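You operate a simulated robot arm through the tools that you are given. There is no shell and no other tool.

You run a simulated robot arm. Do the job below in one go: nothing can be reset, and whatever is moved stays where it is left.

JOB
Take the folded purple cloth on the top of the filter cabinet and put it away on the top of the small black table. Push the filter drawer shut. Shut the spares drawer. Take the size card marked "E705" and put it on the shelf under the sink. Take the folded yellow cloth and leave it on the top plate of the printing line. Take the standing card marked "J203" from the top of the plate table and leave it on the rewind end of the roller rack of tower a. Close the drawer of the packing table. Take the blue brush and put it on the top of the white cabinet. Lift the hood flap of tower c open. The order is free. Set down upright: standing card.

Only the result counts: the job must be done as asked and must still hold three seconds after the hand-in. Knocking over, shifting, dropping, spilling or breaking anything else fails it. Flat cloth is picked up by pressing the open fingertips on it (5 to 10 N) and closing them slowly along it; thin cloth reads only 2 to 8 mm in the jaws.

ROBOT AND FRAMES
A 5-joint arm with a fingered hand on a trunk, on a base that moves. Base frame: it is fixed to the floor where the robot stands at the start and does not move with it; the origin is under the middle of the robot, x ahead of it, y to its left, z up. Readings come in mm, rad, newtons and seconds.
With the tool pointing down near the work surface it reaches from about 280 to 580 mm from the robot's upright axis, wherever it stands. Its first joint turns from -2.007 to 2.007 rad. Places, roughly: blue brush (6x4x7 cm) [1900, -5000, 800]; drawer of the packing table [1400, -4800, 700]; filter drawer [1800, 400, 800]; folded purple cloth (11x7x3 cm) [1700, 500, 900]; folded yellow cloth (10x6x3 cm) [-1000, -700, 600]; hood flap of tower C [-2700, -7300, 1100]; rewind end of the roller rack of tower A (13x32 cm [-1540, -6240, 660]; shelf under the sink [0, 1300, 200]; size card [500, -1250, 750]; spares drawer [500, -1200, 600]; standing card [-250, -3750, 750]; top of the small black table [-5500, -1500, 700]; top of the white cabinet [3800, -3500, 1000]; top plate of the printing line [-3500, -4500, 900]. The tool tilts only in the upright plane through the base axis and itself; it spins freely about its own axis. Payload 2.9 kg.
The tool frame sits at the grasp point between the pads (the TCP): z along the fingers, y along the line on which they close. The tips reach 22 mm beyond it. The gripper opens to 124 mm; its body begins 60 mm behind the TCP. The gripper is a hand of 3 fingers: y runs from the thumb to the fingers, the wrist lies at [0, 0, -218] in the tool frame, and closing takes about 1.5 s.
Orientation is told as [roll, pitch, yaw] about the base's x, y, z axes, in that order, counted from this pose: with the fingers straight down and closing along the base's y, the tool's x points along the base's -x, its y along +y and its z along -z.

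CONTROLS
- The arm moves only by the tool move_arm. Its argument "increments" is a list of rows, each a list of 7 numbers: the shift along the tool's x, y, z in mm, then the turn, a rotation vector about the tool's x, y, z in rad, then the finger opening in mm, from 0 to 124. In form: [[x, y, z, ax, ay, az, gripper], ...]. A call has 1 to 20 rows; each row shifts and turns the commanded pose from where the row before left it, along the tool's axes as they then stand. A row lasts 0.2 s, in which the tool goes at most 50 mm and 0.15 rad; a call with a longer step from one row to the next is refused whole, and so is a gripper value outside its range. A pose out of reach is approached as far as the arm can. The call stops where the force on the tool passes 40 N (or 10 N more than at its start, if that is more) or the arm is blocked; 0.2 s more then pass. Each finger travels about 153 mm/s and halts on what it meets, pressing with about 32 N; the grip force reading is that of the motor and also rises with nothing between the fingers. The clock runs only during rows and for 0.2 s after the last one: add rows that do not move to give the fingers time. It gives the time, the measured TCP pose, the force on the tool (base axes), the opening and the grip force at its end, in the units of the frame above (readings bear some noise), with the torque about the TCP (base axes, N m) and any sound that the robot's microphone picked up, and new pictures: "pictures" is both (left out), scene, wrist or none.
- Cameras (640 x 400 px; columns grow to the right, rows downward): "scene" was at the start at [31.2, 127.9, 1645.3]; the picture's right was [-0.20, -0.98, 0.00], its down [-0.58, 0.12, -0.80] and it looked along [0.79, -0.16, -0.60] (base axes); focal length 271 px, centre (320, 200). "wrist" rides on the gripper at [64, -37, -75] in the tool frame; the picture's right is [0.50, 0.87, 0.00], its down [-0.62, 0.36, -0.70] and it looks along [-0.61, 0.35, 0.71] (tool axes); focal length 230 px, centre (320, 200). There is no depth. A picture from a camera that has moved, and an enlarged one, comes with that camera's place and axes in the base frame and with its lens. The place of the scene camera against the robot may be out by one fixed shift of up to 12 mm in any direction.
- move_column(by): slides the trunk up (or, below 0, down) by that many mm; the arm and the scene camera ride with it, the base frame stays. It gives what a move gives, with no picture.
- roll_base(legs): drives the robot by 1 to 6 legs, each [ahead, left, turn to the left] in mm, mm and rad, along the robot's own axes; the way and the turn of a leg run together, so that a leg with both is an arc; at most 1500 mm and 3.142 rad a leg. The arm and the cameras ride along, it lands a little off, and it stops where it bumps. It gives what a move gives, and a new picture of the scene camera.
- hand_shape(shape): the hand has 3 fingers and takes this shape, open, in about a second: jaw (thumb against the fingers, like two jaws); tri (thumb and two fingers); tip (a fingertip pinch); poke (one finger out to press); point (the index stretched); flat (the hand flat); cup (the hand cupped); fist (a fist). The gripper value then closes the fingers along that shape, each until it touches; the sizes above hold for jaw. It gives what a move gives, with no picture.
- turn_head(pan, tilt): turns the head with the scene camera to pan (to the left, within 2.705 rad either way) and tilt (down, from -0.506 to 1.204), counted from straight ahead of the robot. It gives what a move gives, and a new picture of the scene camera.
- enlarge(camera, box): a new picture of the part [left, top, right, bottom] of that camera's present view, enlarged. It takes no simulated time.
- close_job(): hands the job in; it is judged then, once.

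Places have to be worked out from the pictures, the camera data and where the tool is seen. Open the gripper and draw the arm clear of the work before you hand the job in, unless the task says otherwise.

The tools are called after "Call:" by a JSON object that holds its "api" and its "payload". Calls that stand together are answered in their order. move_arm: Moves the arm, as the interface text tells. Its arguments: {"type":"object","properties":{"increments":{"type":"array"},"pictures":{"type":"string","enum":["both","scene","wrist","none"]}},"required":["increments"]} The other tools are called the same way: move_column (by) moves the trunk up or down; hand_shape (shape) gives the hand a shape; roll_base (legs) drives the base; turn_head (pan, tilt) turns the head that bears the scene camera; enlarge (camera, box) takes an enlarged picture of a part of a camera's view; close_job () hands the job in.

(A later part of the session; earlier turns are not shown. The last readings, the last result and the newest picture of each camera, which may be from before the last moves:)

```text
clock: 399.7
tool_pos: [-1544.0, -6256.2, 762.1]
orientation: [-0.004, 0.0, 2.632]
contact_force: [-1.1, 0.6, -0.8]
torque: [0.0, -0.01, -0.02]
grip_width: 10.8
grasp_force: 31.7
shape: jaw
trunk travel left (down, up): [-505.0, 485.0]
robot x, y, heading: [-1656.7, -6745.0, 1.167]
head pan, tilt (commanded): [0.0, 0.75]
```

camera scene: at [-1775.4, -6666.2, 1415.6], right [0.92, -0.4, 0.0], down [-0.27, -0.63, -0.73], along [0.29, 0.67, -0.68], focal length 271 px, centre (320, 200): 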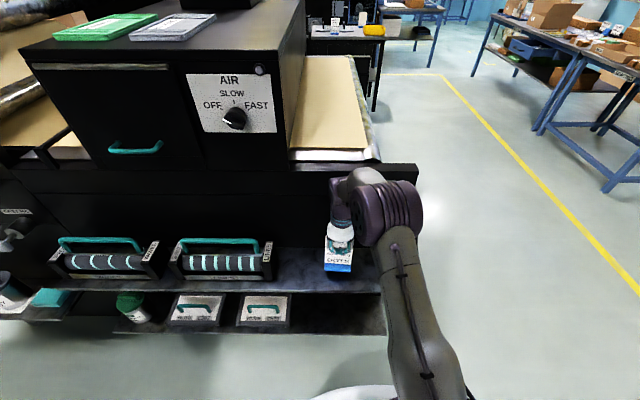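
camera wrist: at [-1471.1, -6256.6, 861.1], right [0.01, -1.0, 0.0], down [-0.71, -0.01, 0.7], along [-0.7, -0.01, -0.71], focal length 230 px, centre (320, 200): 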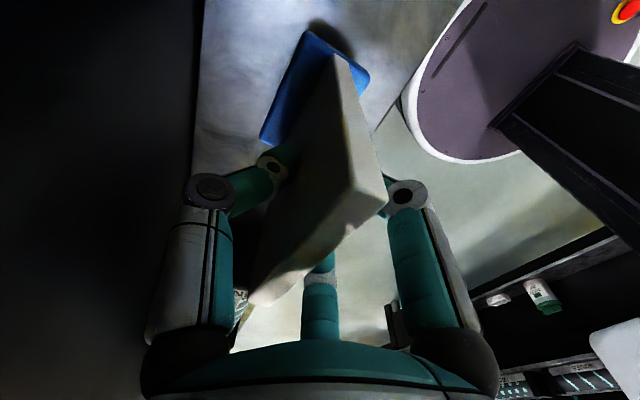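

Still free at 762; I check the view while going down a little more.

Call:
{"api": "move_arm", "payload": {"increments": [[0, 0, 3, 0, 0, 0, 0], [0, 0, 0, 0, 0, 0, 0]], "pictures": "both"}}

Call:
{"api": "enlarge", "payload": {"camera": "scene", "box": [280, 200, 400, 310]}}

```text
clock: 400.3
tool_pos: [-1544.1, -6257.4, 759.6]
orientation: [-0.002, 0.0, 2.631]
contact_force: [0.5, 0.4, -0.6]
torque: [0.0, 0.01, -0.03]
grip_width: 10.8
grasp_force: 31.9
shape: jaw
trunk travel left (down, up): [-505.0, 485.0]
robot x, y, heading: [-1659.6, -6748.1, 1.165]
head pan, tilt (commanded): [0.0, 0.75]
camera scene: at [-1775.4, -6666.2, 1415.6], right [0.92, -0.4, 0.0], down [-0.27, -0.63, -0.73], along [0.29, 0.67, -0.68], focal length 271 px, centre (320, 200)
camera wrist: at [-1470.8, -6256.5, 834.8], right [0.01, -1.0, 0.0], down [-0.71, -0.01, 0.7], along [-0.7, -0.01, -0.71], focal length 230 px, centre (320, 200)
```

scene: 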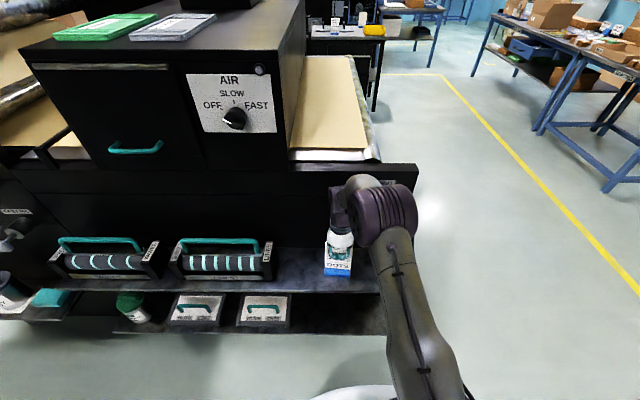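
wrist: 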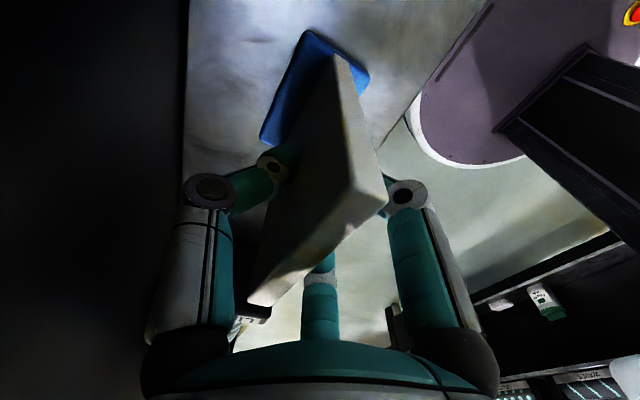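

```text
3.64 times, centred on (340, 255) of scene
camera zoom: at [-1775.4, -6666.2, 1415.6], right [0.92, -0.4, 0.0], down [-0.27, -0.63, -0.73], along [0.29, 0.67, -0.68], focal length 986 px, centre (247, 0)
```

zoom: 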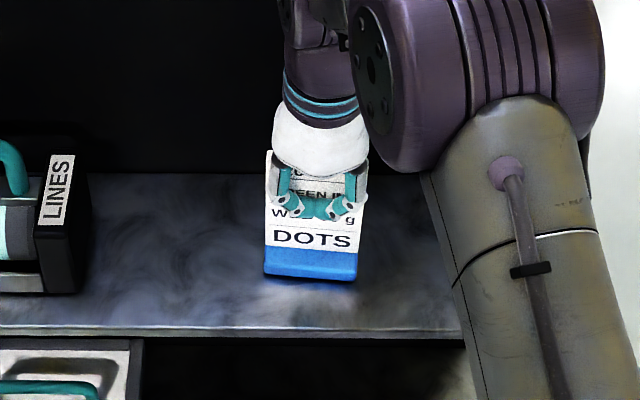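

The foot is just above the shelf. I keep lowering in 2–3 mm steps until it touches.

Call:
{"api": "move_arm", "payload": {"increments": [[0, 0, 3, 0, 0, 0, 0], [0, 0, 0, 0, 0, 0, 0]], "pictures": "none"}}

Call:
{"api": "move_arm", "payload": {"increments": [[0, 0, 3, 0, 0, 0, 0], [0, 0, 0, 0, 0, 0, 0]], "pictures": "none"}}

Call:
{"api": "move_arm", "payload": {"increments": [[0, 0, 3, 0, 0, 0, 0], [0, 0, 0, 0, 0, 0, 0]], "pictures": "none"}}

```text
clock: 400.9
tool_pos: [-1544.6, -6256.7, 759.4]
orientation: [-0.006, -0.001, 2.632]
contact_force: [2.1, 0.9, 10.0]
torque: [0.07, -0.09, -0.02]
grip_width: 11.1
grasp_force: 32.1
shape: jaw
trunk travel left (down, up): [-505.0, 485.0]
robot x, y, heading: [-1657.4, -6749.6, 1.163]
head pan, tilt (commanded): [0.0, 0.75]
```

```text
clock: 401.5
tool_pos: [-1545.0, -6256.0, 757.3]
orientation: [-0.009, -0.004, 2.631]
contact_force: [3.0, 4.8, 29.6]
torque: [0.23, -0.1, 0.02]
grip_width: 11.5
grasp_force: 31.7
shape: jaw
trunk travel left (down, up): [-505.0, 485.0]
robot x, y, heading: [-1657.1, -6746.0, 1.164]
head pan, tilt (commanded): [0.0, 0.75]
```

```text
clock: 402.0
tool_pos: [-1544.2, -6257.3, 755.8]
orientation: [-0.013, -0.004, 2.632]
contact_force: [-1.5, -5.9, 22.7]
torque: [0.06, -0.09, -0.01]
grip_width: 12.0
grasp_force: 31.8
shape: jaw
trunk travel left (down, up): [-505.0, 485.0]
robot x, y, heading: [-1654.3, -6745.2, 1.162]
head pan, tilt (commanded): [0.0, 0.75]
stopped in row 2: the force on the tool passed its limit at 41 N (the readings are from after the stop); the commanded pose is now the measured one
```

The card stands on the shelf. I unload by 2.5 mm, open the fingers modestly and rise straight up.

Call:
{"api": "move_arm", "payload": {"increments": [[0, 0, -2.5, 0, 0, 0, 0], [0, 0, 0, 0, 0, 0, 0], [0, 0, 0, 0, 0, 0, 16], [0, 0, 0, 0, 0, 0, 24], [0, 0, 0, 0, 0, 0, 34], [0, 0, 0, 0, 0, 0, 46], [0, 0, 0, 0, 0, 0, 54], [0, 0, 0, 0, 0, 0, 54]], "pictures": "both"}}

```text
clock: 403.8
tool_pos: [-1544.0, -6255.0, 755.3]
orientation: [-0.007, -0.002, 2.633]
contact_force: [-0.5, -0.1, 0.8]
torque: [-0.01, 0.0, -0.03]
grip_width: 53.9
grasp_force: 0.1
shape: jaw
trunk travel left (down, up): [-505.0, 485.0]
robot x, y, heading: [-1660.6, -6744.9, 1.163]
head pan, tilt (commanded): [0.0, 0.75]
camera scene: at [-1775.4, -6666.2, 1415.6], right [0.92, -0.4, 0.0], down [-0.27, -0.63, -0.73], along [0.29, 0.67, -0.68], focal length 271 px, centre (320, 200)
camera wrist: at [-1470.8, -6255.1, 830.1], right [0.01, -1.0, -0.01], down [-0.71, -0.02, 0.7], along [-0.7, 0.0, -0.71], focal length 230 px, centre (320, 200)
```

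scene: 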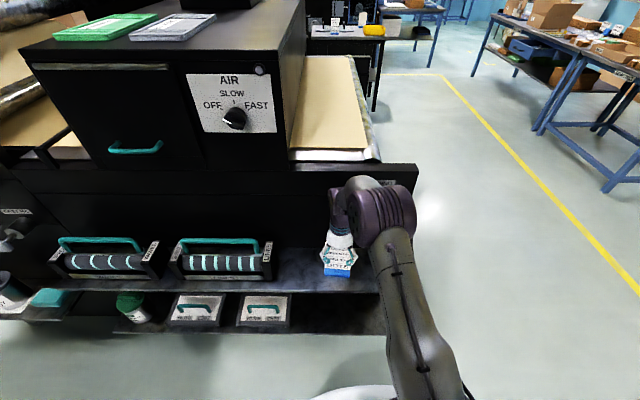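
wrist: 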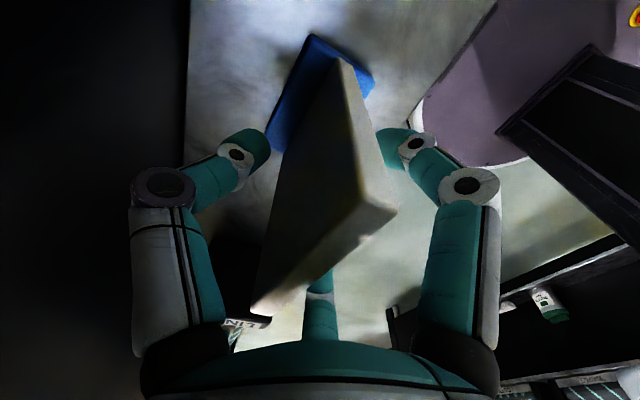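

The card stands free between the opened fingers. I rise straight up past its top.

Call:
{"api": "move_arm", "payload": {"increments": [[0, 0, -8, 0, 0, 0, 60], [0, 0, -20, 0, 0, 0, 60], [0, 0, -30, 0, 0, 0, 60], [0, 0, -35, 0, 0, 0, 60], [0, 0, -35, 0, 0, 0, 60], [0, 0, -35, 0, 0, 0, 60], [0, 0, 0, 0, 0, 0, 60]], "pictures": "both"}}

Call:
{"api": "enlarge", "payload": {"camera": "scene", "box": [200, 160, 420, 320]}}

```text
clock: 405.4
tool_pos: [-1545.2, -6256.7, 919.7]
orientation: [-0.009, 0.0, 2.632]
contact_force: [-0.1, 0.1, 0.0]
torque: [0.04, -0.01, -0.01]
grip_width: 59.5
grasp_force: 0.2
shape: jaw
trunk travel left (down, up): [-505.0, 485.0]
robot x, y, heading: [-1656.7, -6746.1, 1.165]
head pan, tilt (commanded): [0.0, 0.75]
camera scene: at [-1775.4, -6666.0, 1415.6], right [0.92, -0.4, 0.0], down [-0.27, -0.63, -0.73], along [0.29, 0.67, -0.68], focal length 271 px, centre (320, 200)
camera wrist: at [-1470.9, -6257.0, 994.2], right [0.01, -1.0, -0.01], down [-0.71, -0.02, 0.7], along [-0.7, 0.0, -0.71], focal length 230 px, centre (320, 200)
```

scene: 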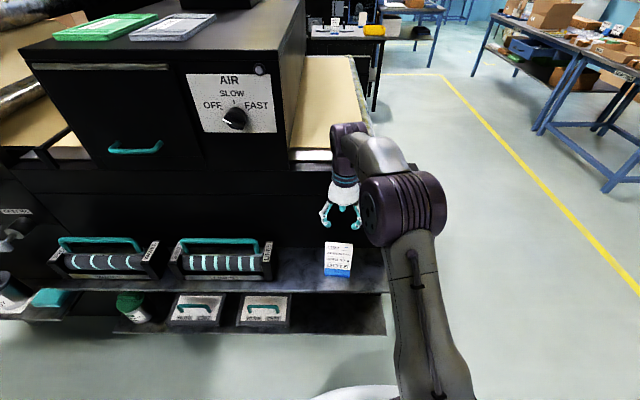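
wrist: 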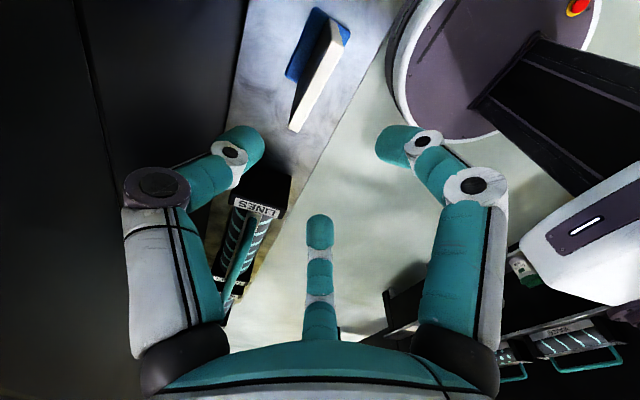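

```text
2.50 times, centred on (310, 240) of scene
camera zoom: at [-1775.4, -6666.0, 1415.6], right [0.92, -0.4, 0.0], down [-0.27, -0.63, -0.73], along [0.29, 0.67, -0.68], focal length 678 px, centre (345, 100)
```

zoom: 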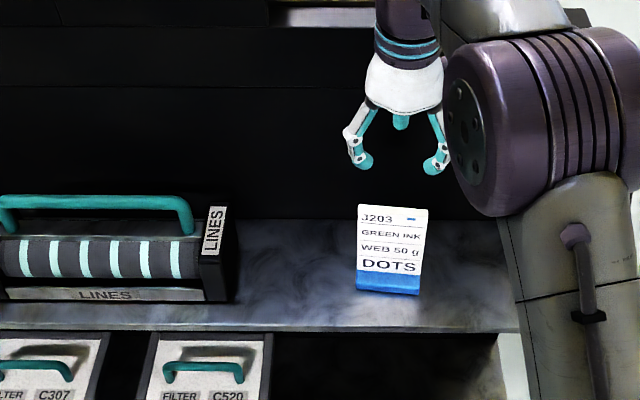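

J203 stands upright on the shelf's free end. Next is tower C's hood flap across the lane: I retract, turn round, and drive in front of it.

Call:
{"api": "move_arm", "payload": {"increments": [[12, 41, 0, 0, 0, 0, 60], [12, 41, 0, 0, 0, 0, 60], [12, 41, 0, 0, 0, 0, 60], [12, 41, 0, 0, 0, 0, 60]], "pictures": "none"}}

Call:
{"api": "move_column", "payload": {"by": 180}}

Call:
{"api": "roll_base", "payload": {"legs": [[-150, 0, 0], [0, 0, 3.136], [100, -700, 0]]}}

Call:
{"api": "turn_head", "payload": {"pan": 0.1, "tilt": 0.5}}

```text
clock: 406.4
tool_pos: [-1584.4, -6424.4, 918.8]
orientation: [-0.008, -0.002, 2.632]
contact_force: [-1.1, -0.5, 0.3]
torque: [0.01, -0.01, 0.05]
grip_width: 59.6
grasp_force: 0.0
shape: jaw
trunk travel left (down, up): [-505.0, 485.0]
robot x, y, heading: [-1653.1, -6746.9, 1.162]
head pan, tilt (commanded): [0.0, 0.75]
```

```text
clock: 408.4
tool_pos: [-1583.1, -6423.4, 1097.9]
orientation: [-0.009, -0.002, 2.632]
contact_force: [-0.3, 0.2, 0.6]
torque: [0.01, 0.01, 0.01]
grip_width: 59.7
grasp_force: 0.0
shape: jaw
trunk travel left (down, up): [-685.0, 305.0]
robot x, y, heading: [-1656.0, -6740.5, 1.168]
head pan, tilt (commanded): [0.0, 0.75]
```

```text
clock: 420.6
tool_pos: [-2465.2, -7029.9, 1097.4]
orientation: [-0.008, -0.004, -0.494]
contact_force: [-0.4, -0.1, 0.5]
torque: [0.02, -0.01, 0.0]
grip_width: 59.4
grasp_force: 0.0
shape: jaw
trunk travel left (down, up): [-685.0, 305.0]
robot x, y, heading: [-2395.1, -6708.2, -1.963]
head pan, tilt (commanded): [0.0, 0.75]
camera scene: at [-2265.3, -6784.0, 1595.7], right [-0.92, 0.38, 0.0], down [0.26, 0.63, -0.73], along [-0.28, -0.68, -0.68], focal length 271 px, centre (320, 200)
```

scene: 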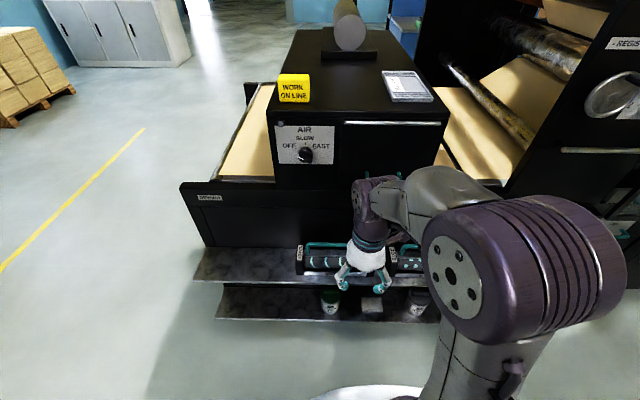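

```text
clock: 421.4
tool_pos: [-2464.3, -7030.3, 1098.7]
orientation: [-0.01, -0.001, -0.496]
contact_force: [-0.6, 0.2, 0.4]
torque: [0.0, 0.01, 0.0]
grip_width: 59.6
grasp_force: 0.1
shape: jaw
trunk travel left (down, up): [-685.0, 305.0]
robot x, y, heading: [-2394.2, -6709.2, -1.965]
head pan, tilt (commanded): [0.099, 0.499]
camera scene: at [-2259.4, -6794.7, 1617.5], right [-0.96, 0.29, 0.0], down [0.14, 0.46, -0.88], along [-0.25, -0.84, -0.48], focal length 271 px, centre (320, 200)
```

scene: 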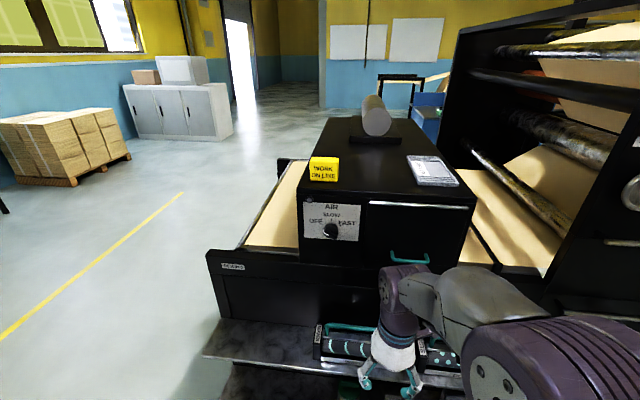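

Tower C's hood box is in view: AIR panel on the left, the flap with a teal handle on the right, hinged at its top by a silver strip. I enlarge to study it.

Call:
{"api": "enlarge", "payload": {"camera": "scene", "box": [190, 110, 510, 310]}}

Call:
{"api": "enlarge", "payload": {"camera": "scene", "box": [350, 140, 490, 280]}}

```text
2.00 times, centred on (350, 210) of scene
camera zoom: at [-2259.4, -6794.7, 1617.5], right [-0.96, 0.29, 0.0], down [0.14, 0.46, -0.88], along [-0.25, -0.84, -0.48], focal length 542 px, centre (260, 180)
```

zoom: 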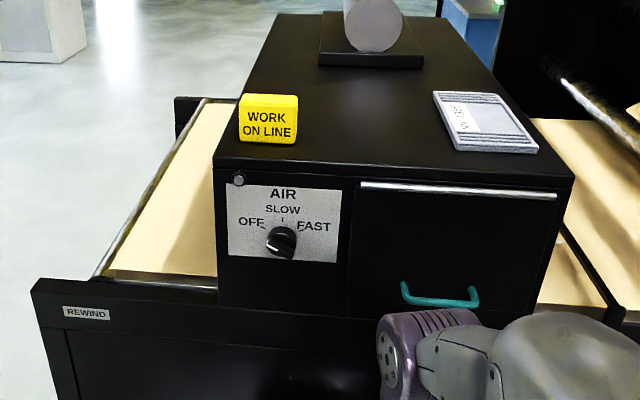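

```text
2.86 times, centred on (420, 210) of scene
camera zoom: at [-2259.4, -6794.7, 1617.5], right [-0.96, 0.29, 0.0], down [0.14, 0.46, -0.88], along [-0.25, -0.84, -0.48], focal length 774 px, centre (34, 171)
```

zoom: 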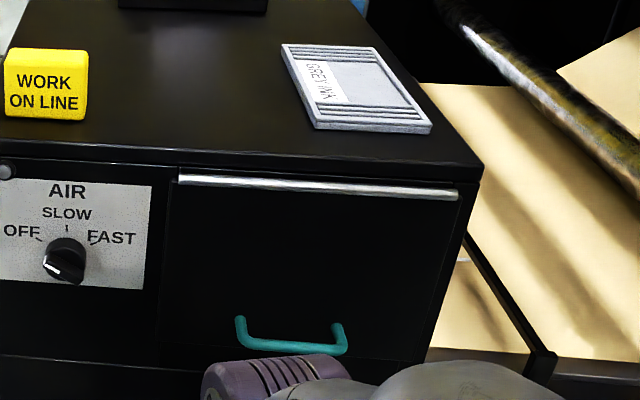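

The label "REWIND" and place confirm tower C. The flap is about 264 x 227 mm, hinged at z≈1242, with its handle at a≈442, z≈1064. I align the base squarely in front of it first.

Call:
{"api": "roll_base", "payload": {"legs": [[50, -44, -0.016]]}}

Call:
{"api": "turn_head", "payload": {"pan": 0.0, "tilt": 0.6}}

Call:
{"api": "enlarge", "payload": {"camera": "scene", "box": [220, 80, 460, 240]}}

```text
clock: 422.4
tool_pos: [-2531.3, -7059.7, 1097.1]
orientation: [-0.007, -0.002, -0.512]
contact_force: [-0.6, 0.2, 0.2]
torque: [0.06, 0.02, 0.04]
grip_width: 59.4
grasp_force: 0.1
shape: jaw
trunk travel left (down, up): [-685.0, 305.0]
robot x, y, heading: [-2458.6, -6737.7, -1.982]
head pan, tilt (commanded): [0.099, 0.499]
camera scene: at [-2322.8, -6826.5, 1617.7], right [-0.95, 0.3, 0.0], down [0.15, 0.46, -0.88], along [-0.27, -0.84, -0.48], focal length 271 px, centre (320, 200)
```

scene: 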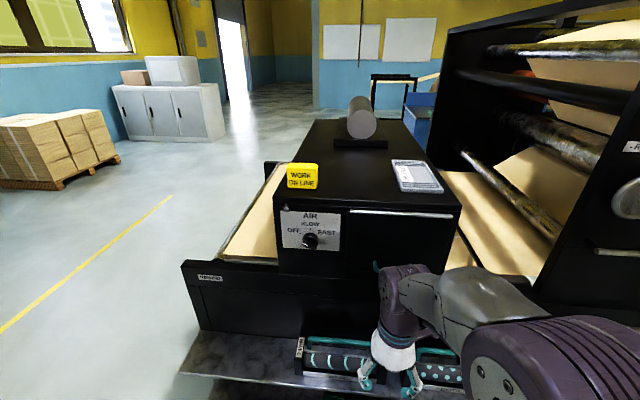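

```text
clock: 423.0
tool_pos: [-2530.5, -7059.9, 1097.9]
orientation: [-0.008, -0.002, -0.511]
contact_force: [0.3, -0.2, 0.6]
torque: [0.01, 0.03, 0.01]
grip_width: 59.7
grasp_force: 0.1
shape: jaw
trunk travel left (down, up): [-685.0, 305.0]
robot x, y, heading: [-2455.4, -6736.5, -1.978]
head pan, tilt (commanded): [0.0, 0.6]
camera scene: at [-2328.6, -6820.2, 1608.6], right [-0.92, 0.4, 0.0], down [0.22, 0.52, -0.83], along [-0.33, -0.76, -0.56], focal length 271 px, centre (320, 200)
```

scene: 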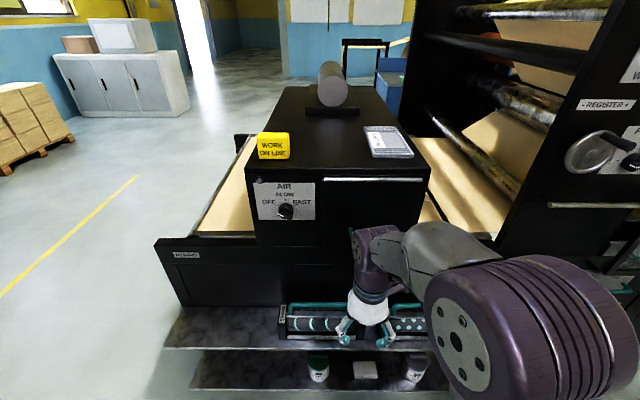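

```text
2.50 times, centred on (340, 160) of scene
camera zoom: at [-2328.6, -6820.2, 1608.6], right [-0.92, 0.4, 0.0], down [0.22, 0.52, -0.83], along [-0.33, -0.76, -0.56], focal length 678 px, centre (270, 300)
```

zoom: 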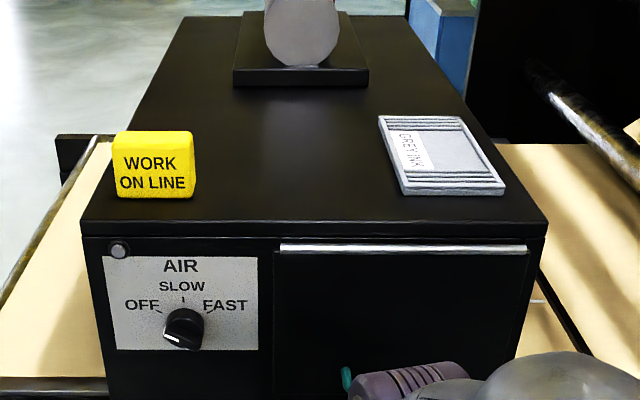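

The robot is now squarely in front of the flap. I bring the hand into the straight-ahead plane and tilt it to horizontal, keeping it short of the hood.

Call:
{"api": "move_arm", "payload": {"increments": [[31.4, 9.9, 0, 0, 0, 0.03, 60], [31.4, 9.9, 0, 0, 0, 0.03, 60], [-5, -30.6, -2.2, 0.141, -0.0229, 0, 60], [-5, -30.6, -2.2, 0.141, -0.0229, 0, 60], [-5, -30.6, -2.2, 0.141, -0.0229, 0, 60], [-5, -30.6, -2.2, 0.141, -0.0229, 0, 60], [-5, -30.6, -2.2, 0.141, -0.0229, 0, 60], [-5, -30.6, -2.2, 0.141, -0.0229, 0, 60], [-5, -30.6, -2.2, 0.141, -0.0229, 0, 60], [-5, -30.6, -2.2, 0.141, -0.0229, 0, 60], [-5, -30.6, -2.2, 0.141, -0.0229, 0, 60], [-5, -30.6, -2.2, 0.141, -0.0229, 0, 60], [-5, -30.6, -2.2, 0.141, -0.0229, 0, 60], [0, 0, 0, 0, 0, 0, 60]], "pictures": "both"}}

```text
clock: 426.0
tool_pos: [-2662.3, -7208.5, 1318.3]
orientation: [-1.58, -0.164, -0.41]
contact_force: [-1.0, 0.3, 0.0]
torque: [-0.01, 0.02, -0.01]
grip_width: 59.6
grasp_force: 0.1
shape: jaw
trunk travel left (down, up): [-685.0, 305.0]
robot x, y, heading: [-2454.6, -6738.3, -1.98]
head pan, tilt (commanded): [0.0, 0.6]
camera scene: at [-2328.7, -6820.2, 1608.5], right [-0.92, 0.4, 0.0], down [0.22, 0.52, -0.83], along [-0.33, -0.76, -0.56], focal length 271 px, centre (320, 200)
camera wrist: at [-2695.0, -7112.6, 1343.2], right [-0.33, 0.13, -0.94], down [0.89, 0.37, -0.26], along [0.32, -0.92, -0.24], focal length 230 px, centre (320, 200)
```

scene: 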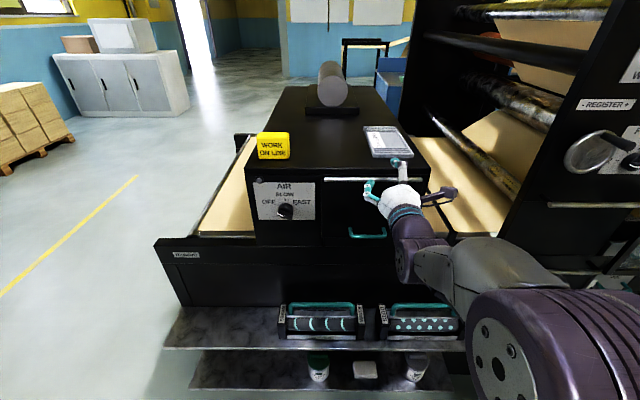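
wrist: 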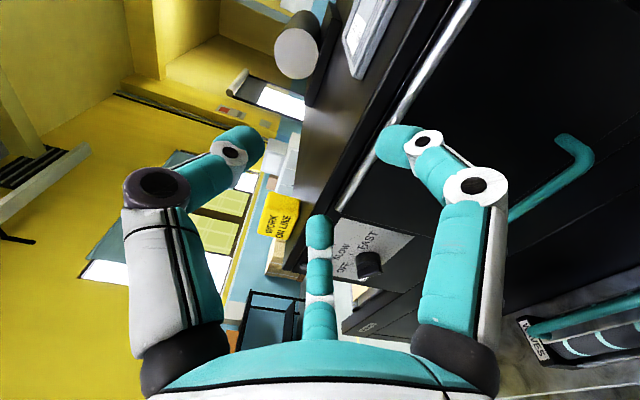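

The hand is horizontal and I can see the teal handle below. I raise the trunk by 120 mm for the later arc and bring the hand down to about handle height, still short of it.

Call:
{"api": "move_column", "payload": {"by": 120}}

Call:
{"api": "move_arm", "payload": {"increments": [[7.2, 44.4, 0, 0, 0, 0, 60], [7.2, 44.4, 0, 0, 0, 0, 60], [7.2, 44.4, 0, 0, 0, 0, 60], [7.2, 44.4, 0, 0, 0, 0, 60], [7.2, 44.4, 0, 0, 0, 0, 60], [7.2, 44.4, 0, 0, 0, 0, 60], [0, 0, 0, 0, 0, 0, 60]], "pictures": "both"}}

```text
clock: 427.5
tool_pos: [-2661.8, -7209.8, 1437.5]
orientation: [-1.581, -0.163, -0.41]
contact_force: [-0.2, 1.1, 0.6]
torque: [0.01, 0.02, 0.02]
grip_width: 59.5
grasp_force: 0.1
shape: jaw
trunk travel left (down, up): [-805.0, 185.0]
robot x, y, heading: [-2457.7, -6738.3, -1.981]
head pan, tilt (commanded): [0.0, 0.6]
```

```text
clock: 429.1
tool_pos: [-2663.0, -7210.4, 1168.0]
orientation: [-1.58, -0.162, -0.408]
contact_force: [-0.5, 0.8, 0.1]
torque: [0.04, -0.01, -0.01]
grip_width: 59.8
grasp_force: 0.1
shape: jaw
trunk travel left (down, up): [-805.0, 185.0]
robot x, y, heading: [-2458.3, -6735.0, -1.982]
head pan, tilt (commanded): [0.0, 0.6]
camera scene: at [-2328.2, -6819.2, 1728.5], right [-0.92, 0.4, 0.0], down [0.22, 0.52, -0.83], along [-0.33, -0.76, -0.56], focal length 271 px, centre (320, 200)
camera wrist: at [-2695.7, -7113.9, 1192.9], right [-0.33, 0.13, -0.94], down [0.89, 0.37, -0.26], along [0.32, -0.92, -0.24], focal length 230 px, centre (320, 200)
```

scene: 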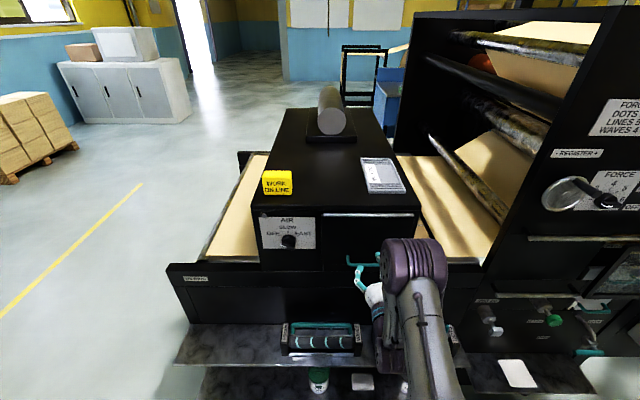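
wrist: 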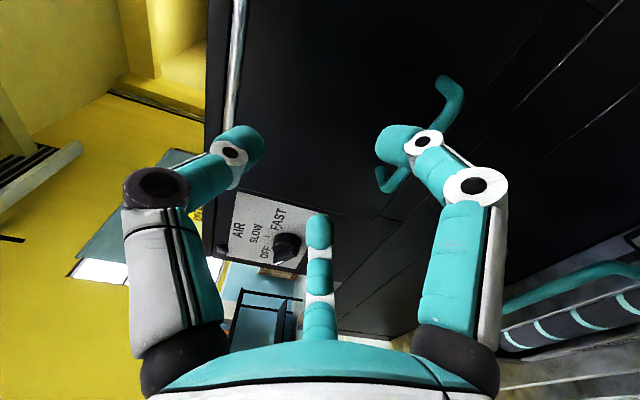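

Two wrist views put the handle bar at b≈-7770, z≈1074, centred within 3 mm, with the flap face about 42 mm behind it. I lower to bar height and advance partway with the fingers open.

Call:
{"api": "move_arm", "payload": {"increments": [[4.1, 30.9, 0, 0, 0, 0, 84], [4.1, 30.9, 0, 0, 0, 0, 84], [4.1, 30.9, 0, 0, 0, 0, 84], [0, 0, 20, 0, 0, 0, 84], [0, 0, 20, 0, 0, 0, 84], [0, 0, 0, 0, 0, 0, 84]], "pictures": "both"}}

Call:
{"api": "enlarge", "payload": {"camera": "scene", "box": [310, 190, 470, 330]}}

```text
clock: 430.5
tool_pos: [-2676.7, -7250.2, 1075.5]
orientation: [-1.579, -0.162, -0.406]
contact_force: [0.0, -0.2, -0.2]
torque: [0.01, 0.03, 0.0]
grip_width: 83.3
grasp_force: 0.1
shape: jaw
trunk travel left (down, up): [-805.0, 185.0]
robot x, y, heading: [-2457.8, -6734.3, -1.984]
head pan, tilt (commanded): [0.0, 0.6]
camera scene: at [-2328.6, -6820.1, 1728.5], right [-0.92, 0.4, 0.0], down [0.22, 0.52, -0.83], along [-0.33, -0.76, -0.56], focal length 271 px, centre (320, 200)
camera wrist: at [-2710.8, -7153.6, 1100.2], right [-0.33, 0.13, -0.94], down [0.89, 0.38, -0.26], along [0.32, -0.92, -0.24], focal length 230 px, centre (320, 200)
```

scene: 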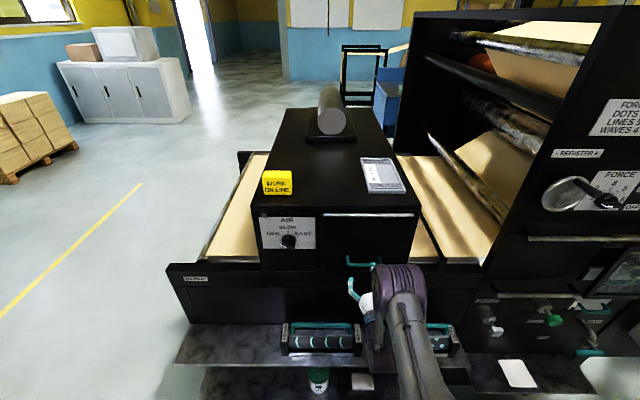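
wrist: 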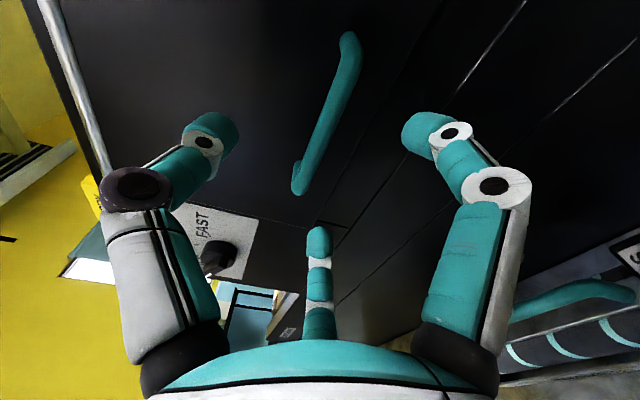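

```text
2.86 times, centred on (390, 260) of scene
camera zoom: at [-2328.6, -6820.1, 1728.5], right [-0.92, 0.4, 0.0], down [0.22, 0.52, -0.83], along [-0.33, -0.76, -0.56], focal length 774 px, centre (120, 29)
```

zoom: 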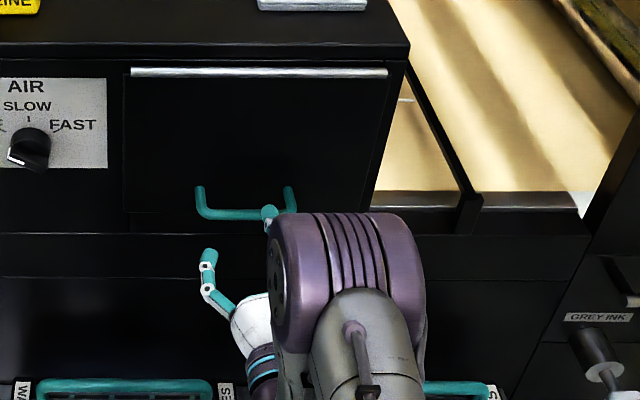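

The bar is centred between thumb (above) and fingers (below), 57 mm ahead. I advance until the bar is at the grasp point.

Call:
{"api": "move_arm", "payload": {"increments": [[0, 1, 20, 0, 0, 0, 84], [0, 0, 20, 0, 0, 0, 84], [0, 0, 12, 0, 0, 0, 84], [0, 0, 7, 0, 0, 0, 84], [0, 0, 0, 0, 0, 0, 84]], "pictures": "both"}}

```text
clock: 431.7
tool_pos: [-2699.8, -7303.1, 1074.6]
orientation: [-1.579, -0.162, -0.404]
contact_force: [-0.6, 0.5, -0.6]
torque: [-0.03, 0.01, 0.0]
grip_width: 83.4
grasp_force: 0.1
shape: jaw
trunk travel left (down, up): [-805.0, 185.0]
robot x, y, heading: [-2453.2, -6737.2, -1.982]
head pan, tilt (commanded): [0.0, 0.6]
camera scene: at [-2328.6, -6820.1, 1728.5], right [-0.92, 0.4, 0.0], down [0.22, 0.52, -0.83], along [-0.33, -0.76, -0.56], focal length 271 px, centre (320, 200)
camera wrist: at [-2733.6, -7207.5, 1099.2], right [-0.33, 0.13, -0.94], down [0.89, 0.38, -0.26], along [0.32, -0.92, -0.24], focal length 230 px, centre (320, 200)
```

scene: 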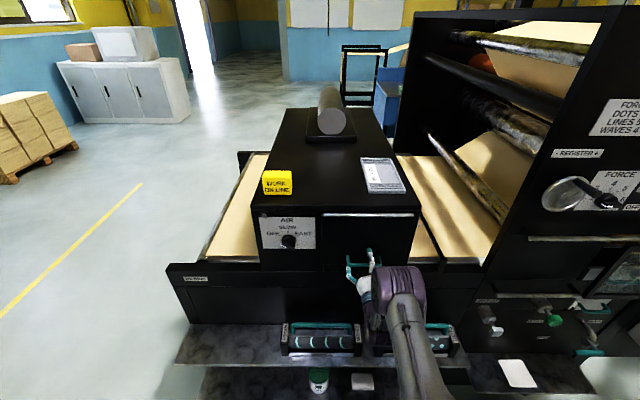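
wrist: 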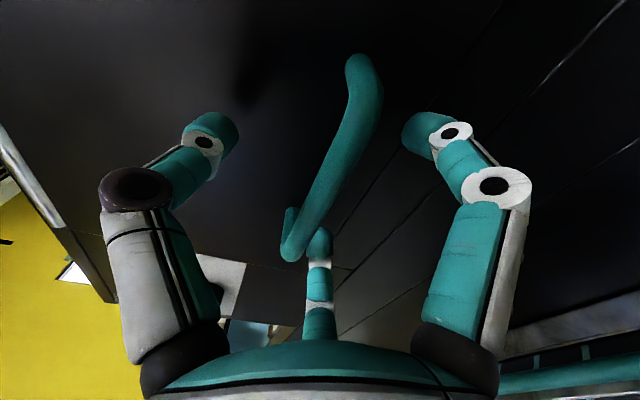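

The bar is at the grasp point. I close the fingers on it.

Call:
{"api": "move_arm", "payload": {"increments": [[0, -2, 0, 0, 0, 0, 84], [0, 0, 0, 0, 0, 0, 64], [0, 0, 0, 0, 0, 0, 48], [0, 0, 0, 0, 0, 0, 34], [0, 0, 0, 0, 0, 0, 22], [0, 0, 0, 0, 0, 0, 12], [0, 0, 0, 0, 0, 0, 4], [0, 0, 0, 0, 0, 0, 0], [0, 0, 0, 0, 0, 0, 0]], "pictures": "both"}}

```text
clock: 433.7
tool_pos: [-2698.9, -7305.2, 1074.7]
orientation: [-1.576, -0.161, -0.404]
contact_force: [9.1, -4.2, -14.1]
torque: [0.14, 0.38, -0.01]
grip_width: 0.0
grasp_force: 32.1
shape: jaw
trunk travel left (down, up): [-805.0, 185.0]
robot x, y, heading: [-2456.8, -6735.1, -1.978]
head pan, tilt (commanded): [0.0, 0.6]
camera scene: at [-2326.7, -6824.4, 1728.0], right [-0.92, 0.4, 0.0], down [0.22, 0.52, -0.82], along [-0.33, -0.76, -0.57], focal length 271 px, centre (320, 200)
camera wrist: at [-2732.0, -7210.3, 1099.7], right [-0.33, 0.14, -0.93], down [0.89, 0.38, -0.26], along [0.32, -0.91, -0.25], focal length 230 px, centre (320, 200)
```

scene: 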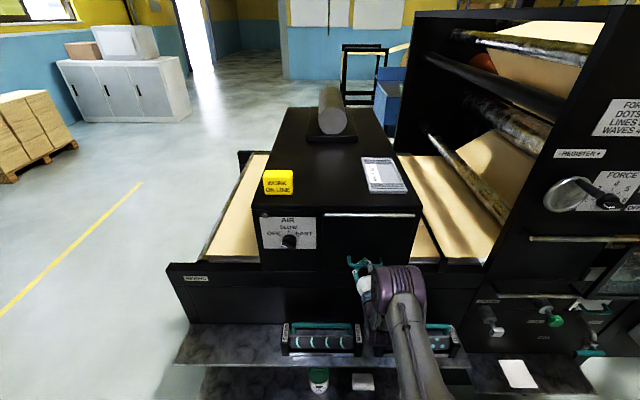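
wrist: 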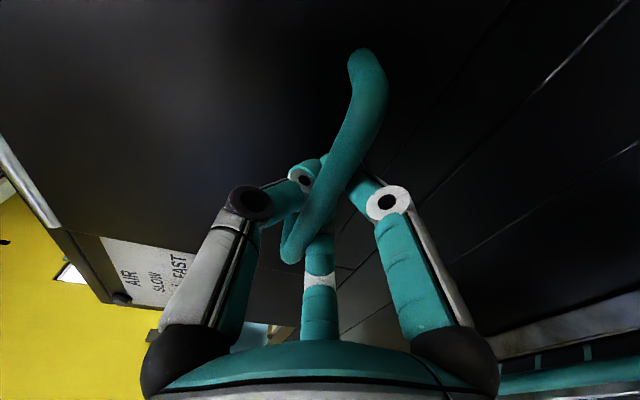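

The fingertips have closed behind the bar, hooking it securely. I now follow the flap's arc about its top hinge: pull out and up while tilting the hand, in small batches.

Call:
{"api": "move_arm", "payload": {"increments": [[-0.56, -3.46, -13.64, -0.079, 0.0128, 0, 0], [-0.56, -3.46, -13.64, -0.079, 0.0128, 0, 0], [-0.56, -3.46, -13.64, -0.079, 0.0128, 0, 0], [-0.56, -3.46, -13.64, -0.079, 0.0128, 0, 0]], "pictures": "both"}}

```text
clock: 434.7
tool_pos: [-2676.0, -7256.2, 1096.9]
orientation: [-1.255, -0.152, -0.458]
contact_force: [12.0, 0.1, -13.2]
torque: [0.11, 0.37, 0.14]
grip_width: 0.1
grasp_force: 31.2
shape: jaw
trunk travel left (down, up): [-805.0, 185.0]
robot x, y, heading: [-2458.4, -6735.5, -1.981]
head pan, tilt (commanded): [0.0, 0.6]
camera scene: at [-2324.9, -6821.6, 1728.2], right [-0.92, 0.4, 0.0], down [0.22, 0.52, -0.83], along [-0.33, -0.76, -0.56], focal length 271 px, centre (320, 200)
camera wrist: at [-2715.1, -7170.9, 1144.3], right [-0.21, 0.4, -0.89], down [0.91, 0.42, -0.02], along [0.36, -0.81, -0.46], focal length 230 px, centre (320, 200)
```

scene: 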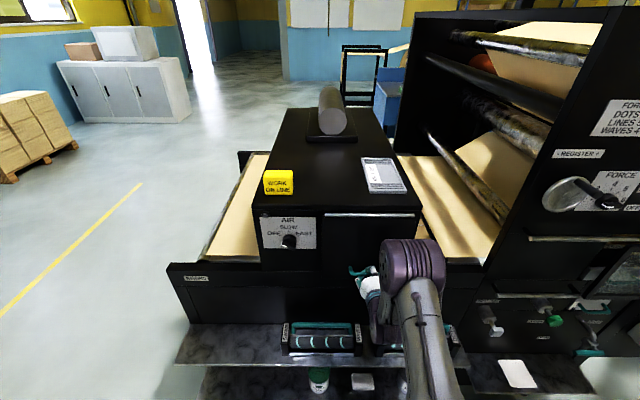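
wrist: 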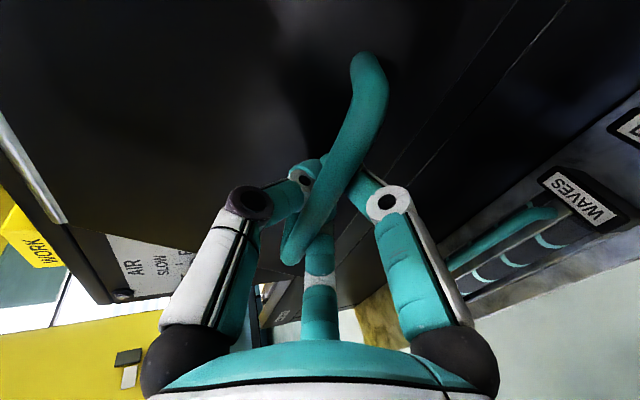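

The flap follows with little force. I continue the arc.

Call:
{"api": "move_arm", "payload": {"increments": [[-0.56, -3.46, -13.64, -0.079, 0.0128, 0, 0], [-0.56, -3.46, -13.64, -0.079, 0.0128, 0, 0], [-0.56, -3.46, -13.64, -0.079, 0.0128, 0, 0], [-0.56, -3.46, -13.64, -0.079, 0.0128, 0, 0], [-0.56, -3.46, -13.64, -0.079, 0.0128, 0, 0], [-0.56, -3.46, -13.64, -0.079, 0.0128, 0, 0]], "pictures": "both"}}

```text
clock: 436.1
tool_pos: [-2655.1, -7201.9, 1154.7]
orientation: [-0.774, -0.115, -0.523]
contact_force: [3.9, -7.0, -1.0]
torque: [0.08, 0.11, 0.09]
grip_width: 0.0
grasp_force: 32.4
shape: jaw
trunk travel left (down, up): [-805.0, 185.0]
robot x, y, heading: [-2458.0, -6737.0, -1.984]
head pan, tilt (commanded): [0.0, 0.6]
camera scene: at [-2327.1, -6822.4, 1728.4], right [-0.92, 0.4, 0.0], down [0.22, 0.52, -0.82], along [-0.33, -0.76, -0.57], focal length 271 px, centre (320, 200)
camera wrist: at [-2704.1, -7144.3, 1226.6], right [-0.06, 0.75, -0.66], down [0.88, 0.35, 0.32], along [0.47, -0.56, -0.68], focal length 230 px, centre (320, 200)
```

scene: 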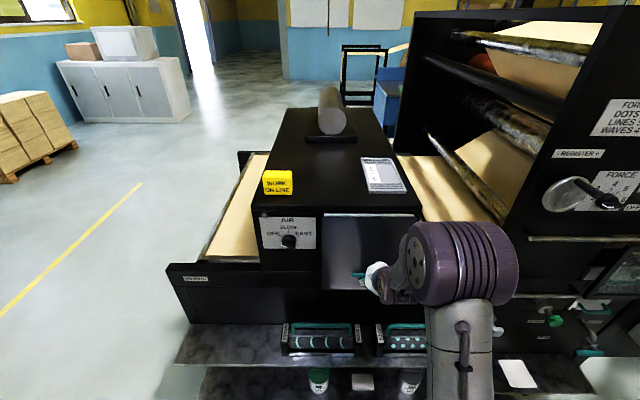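
wrist: 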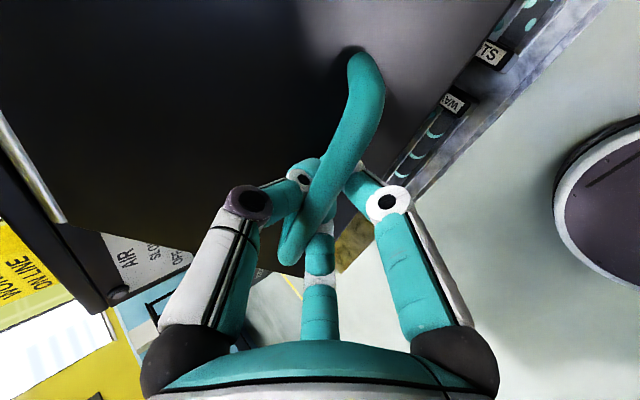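

The flap is about 45° open and everything tracks well. I continue toward 90°.

Call:
{"api": "move_arm", "payload": {"increments": [[-0.56, -3.46, -13.64, -0.079, 0.0128, 0, 0], [-0.56, -3.46, -13.64, -0.079, 0.0128, 0, 0], [-0.56, -3.46, -13.64, -0.079, 0.0128, 0, 0], [-0.56, -3.46, -13.64, -0.079, 0.0128, 0, 0], [-0.56, -3.46, -13.64, -0.079, 0.0128, 0, 0], [-0.56, -3.46, -13.64, -0.079, 0.0128, 0, 0], [-0.56, -3.46, -13.64, -0.079, 0.0128, 0, 0]], "pictures": "both"}}

```text
clock: 437.7
tool_pos: [-2644.8, -7179.9, 1246.4]
orientation: [-0.211, -0.036, -0.568]
contact_force: [-2.2, -9.6, -6.0]
torque: [0.1, 0.02, 0.08]
grip_width: 0.0
grasp_force: 31.8
shape: jaw
trunk travel left (down, up): [-805.0, 185.0]
robot x, y, heading: [-2458.1, -6739.9, -1.975]
head pan, tilt (commanded): [0.0, 0.6]
camera scene: at [-2330.1, -6825.6, 1728.3], right [-0.92, 0.4, 0.0], down [0.23, 0.52, -0.82], along [-0.33, -0.76, -0.57], focal length 271 px, centre (320, 200)
camera wrist: at [-2711.9, -7162.0, 1324.8], right [0.04, 0.98, -0.2], down [0.77, 0.1, 0.63], along [0.64, -0.18, -0.75], focal length 230 px, centre (320, 200)
```

scene: 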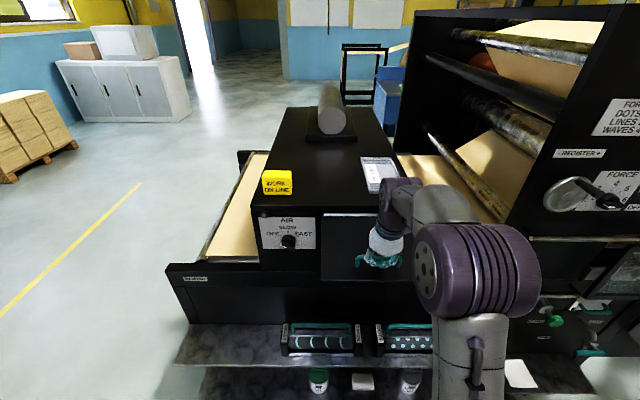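
wrist: 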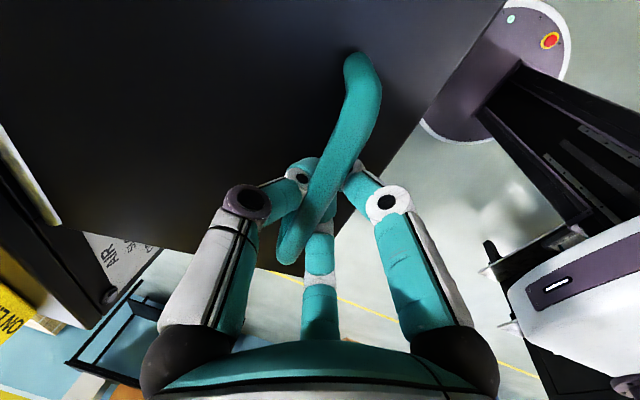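

The flap is nearly horizontal now. I continue a little past 90° as far as the arm allows.

Call:
{"api": "move_arm", "payload": {"increments": [[-0.56, -3.46, -13.64, -0.079, 0.0128, 0, 0], [-0.56, -3.46, -13.64, -0.079, 0.0128, 0, 0], [-0.56, -3.46, -13.64, -0.079, 0.0128, 0, 0], [-0.56, -3.46, -13.64, -0.079, 0.0128, 0, 0]], "pictures": "both"}}

```text
clock: 438.7
tool_pos: [-2647.6, -7189.5, 1300.1]
orientation: [0.105, 0.018, -0.571]
contact_force: [-3.8, -9.7, -9.6]
torque: [0.09, -0.03, 0.07]
grip_width: 0.0
grasp_force: 31.9
shape: jaw
trunk travel left (down, up): [-805.0, 185.0]
robot x, y, heading: [-2456.2, -6734.0, -1.984]
head pan, tilt (commanded): [0.0, 0.6]
camera scene: at [-2330.6, -6826.2, 1728.3], right [-0.92, 0.4, 0.0], down [0.23, 0.52, -0.82], along [-0.33, -0.76, -0.57], focal length 271 px, centre (320, 200)
camera wrist: at [-2725.6, -7193.2, 1372.1], right [0.05, 0.99, 0.1], down [0.68, -0.1, 0.72], along [0.73, 0.03, -0.68], focal length 230 px, centre (320, 200)
```

scene: 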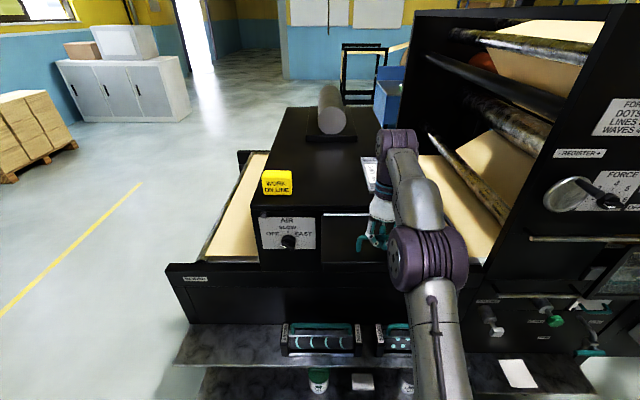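
wrist: 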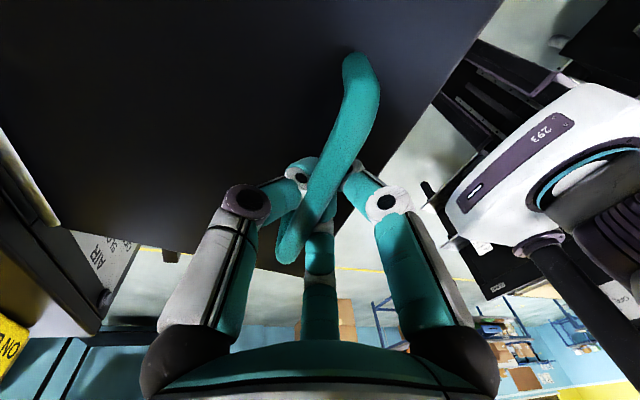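

It's at about 96°. I try a few more steps while watching the force.

Call:
{"api": "move_arm", "payload": {"increments": [[-0.56, -3.46, -13.64, -0.079, 0.0128, 0, 0], [-0.56, -3.46, -13.64, -0.079, 0.0128, 0, 0], [-0.56, -3.46, -13.64, -0.079, 0.0128, 0, 0]], "pictures": "both"}}

```text
clock: 439.3
tool_pos: [-2646.8, -7180.3, 1295.5]
orientation: [0.221, 0.038, -0.565]
contact_force: [-10.4, -34.1, -16.6]
torque: [0.15, -0.13, 0.16]
grip_width: 0.0
grasp_force: 32.4
shape: jaw
out of reach, approached as far as the arm can: row 1, 2
trunk travel left (down, up): [-805.0, 185.0]
robot x, y, heading: [-2456.5, -6736.2, -1.98]
head pan, tilt (commanded): [0.0, 0.6]
stopped in row 2: the force on the tool passed its limit at 43 N (the readings are from after the stop); the commanded pose is now the measured one
camera scene: at [-2334.2, -6836.1, 1727.8], right [-0.92, 0.4, 0.0], down [0.23, 0.53, -0.82], along [-0.33, -0.75, -0.57], focal length 271 px, centre (320, 200)
camera wrist: at [-2725.7, -7192.9, 1362.9], right [0.04, 0.98, 0.21], down [0.65, -0.18, 0.74], along [0.76, 0.11, -0.64], focal length 230 px, centre (320, 200)
```

scene: 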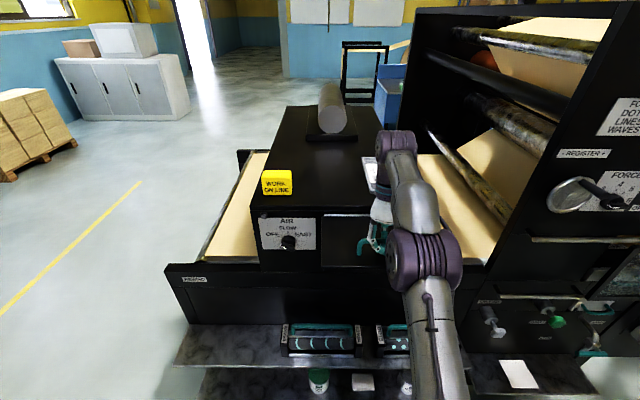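
wrist: 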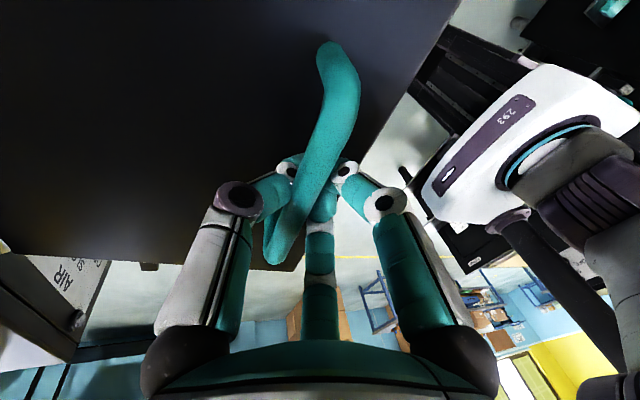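

I've reached the arm's limit at about 100°. I relieve the pull slightly and then open the fingers a little to see whether the flap stays up by itself.

Call:
{"api": "move_arm", "payload": {"increments": [[-1.2, -7.7, -1.7, 0, 0, 0, 0], [0, 0, 0, 0, 0, 0, 0]], "pictures": "wrist"}}

Call:
{"api": "move_arm", "payload": {"increments": [[0, 0, 0, 0, 0, 0, 12], [0, 0, 0, 0, 0, 0, 24], [0, 0, 0, 0, 0, 0, 36], [0, 0, 0, 0, 0, 0, 36], [0, 0, 0, 0, 0, 0, 36]], "pictures": "both"}}

```text
clock: 439.9
tool_pos: [-2645.6, -7180.6, 1294.7]
orientation: [0.217, 0.036, -0.565]
contact_force: [-7.4, -27.4, -10.4]
torque: [0.1, -0.07, 0.14]
grip_width: 0.0
grasp_force: 32.3
shape: jaw
out of reach, approached as far as the arm can: row 1
trunk travel left (down, up): [-805.0, 185.0]
robot x, y, heading: [-2456.9, -6738.9, -1.98]
head pan, tilt (commanded): [0.0, 0.6]
camera wrist: at [-2725.9, -7192.9, 1361.8], right [0.04, 0.98, 0.21], down [0.65, -0.18, 0.74], along [0.76, 0.11, -0.64], focal length 230 px, centre (320, 200)
```

wrist: 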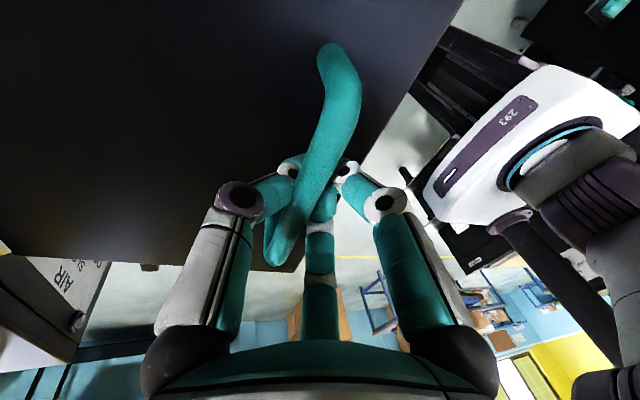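

```text
clock: 441.1
tool_pos: [-2643.4, -7170.5, 1298.9]
orientation: [0.215, 0.038, -0.565]
contact_force: [0.9, -0.1, -0.5]
torque: [0.01, 0.0, -0.03]
grip_width: 36.0
grasp_force: 0.1
shape: jaw
trunk travel left (down, up): [-805.0, 185.0]
robot x, y, heading: [-2457.4, -6739.0, -1.974]
head pan, tilt (commanded): [0.0, 0.6]
camera scene: at [-2329.3, -6821.4, 1728.5], right [-0.92, 0.4, 0.0], down [0.22, 0.52, -0.82], along [-0.33, -0.76, -0.57], focal length 271 px, centre (320, 200)
camera wrist: at [-2723.0, -7182.5, 1365.9], right [0.04, 0.98, 0.2], down [0.65, -0.18, 0.74], along [0.76, 0.1, -0.64], focal length 230 px, centre (320, 200)
```

scene: 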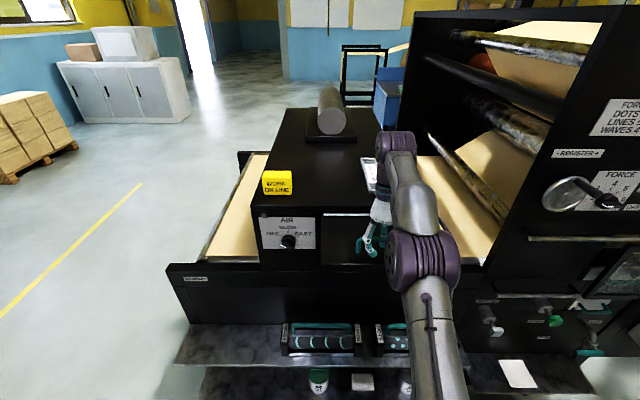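
wrist: 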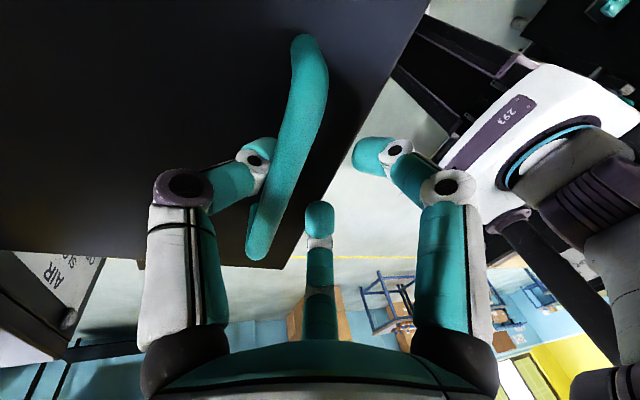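

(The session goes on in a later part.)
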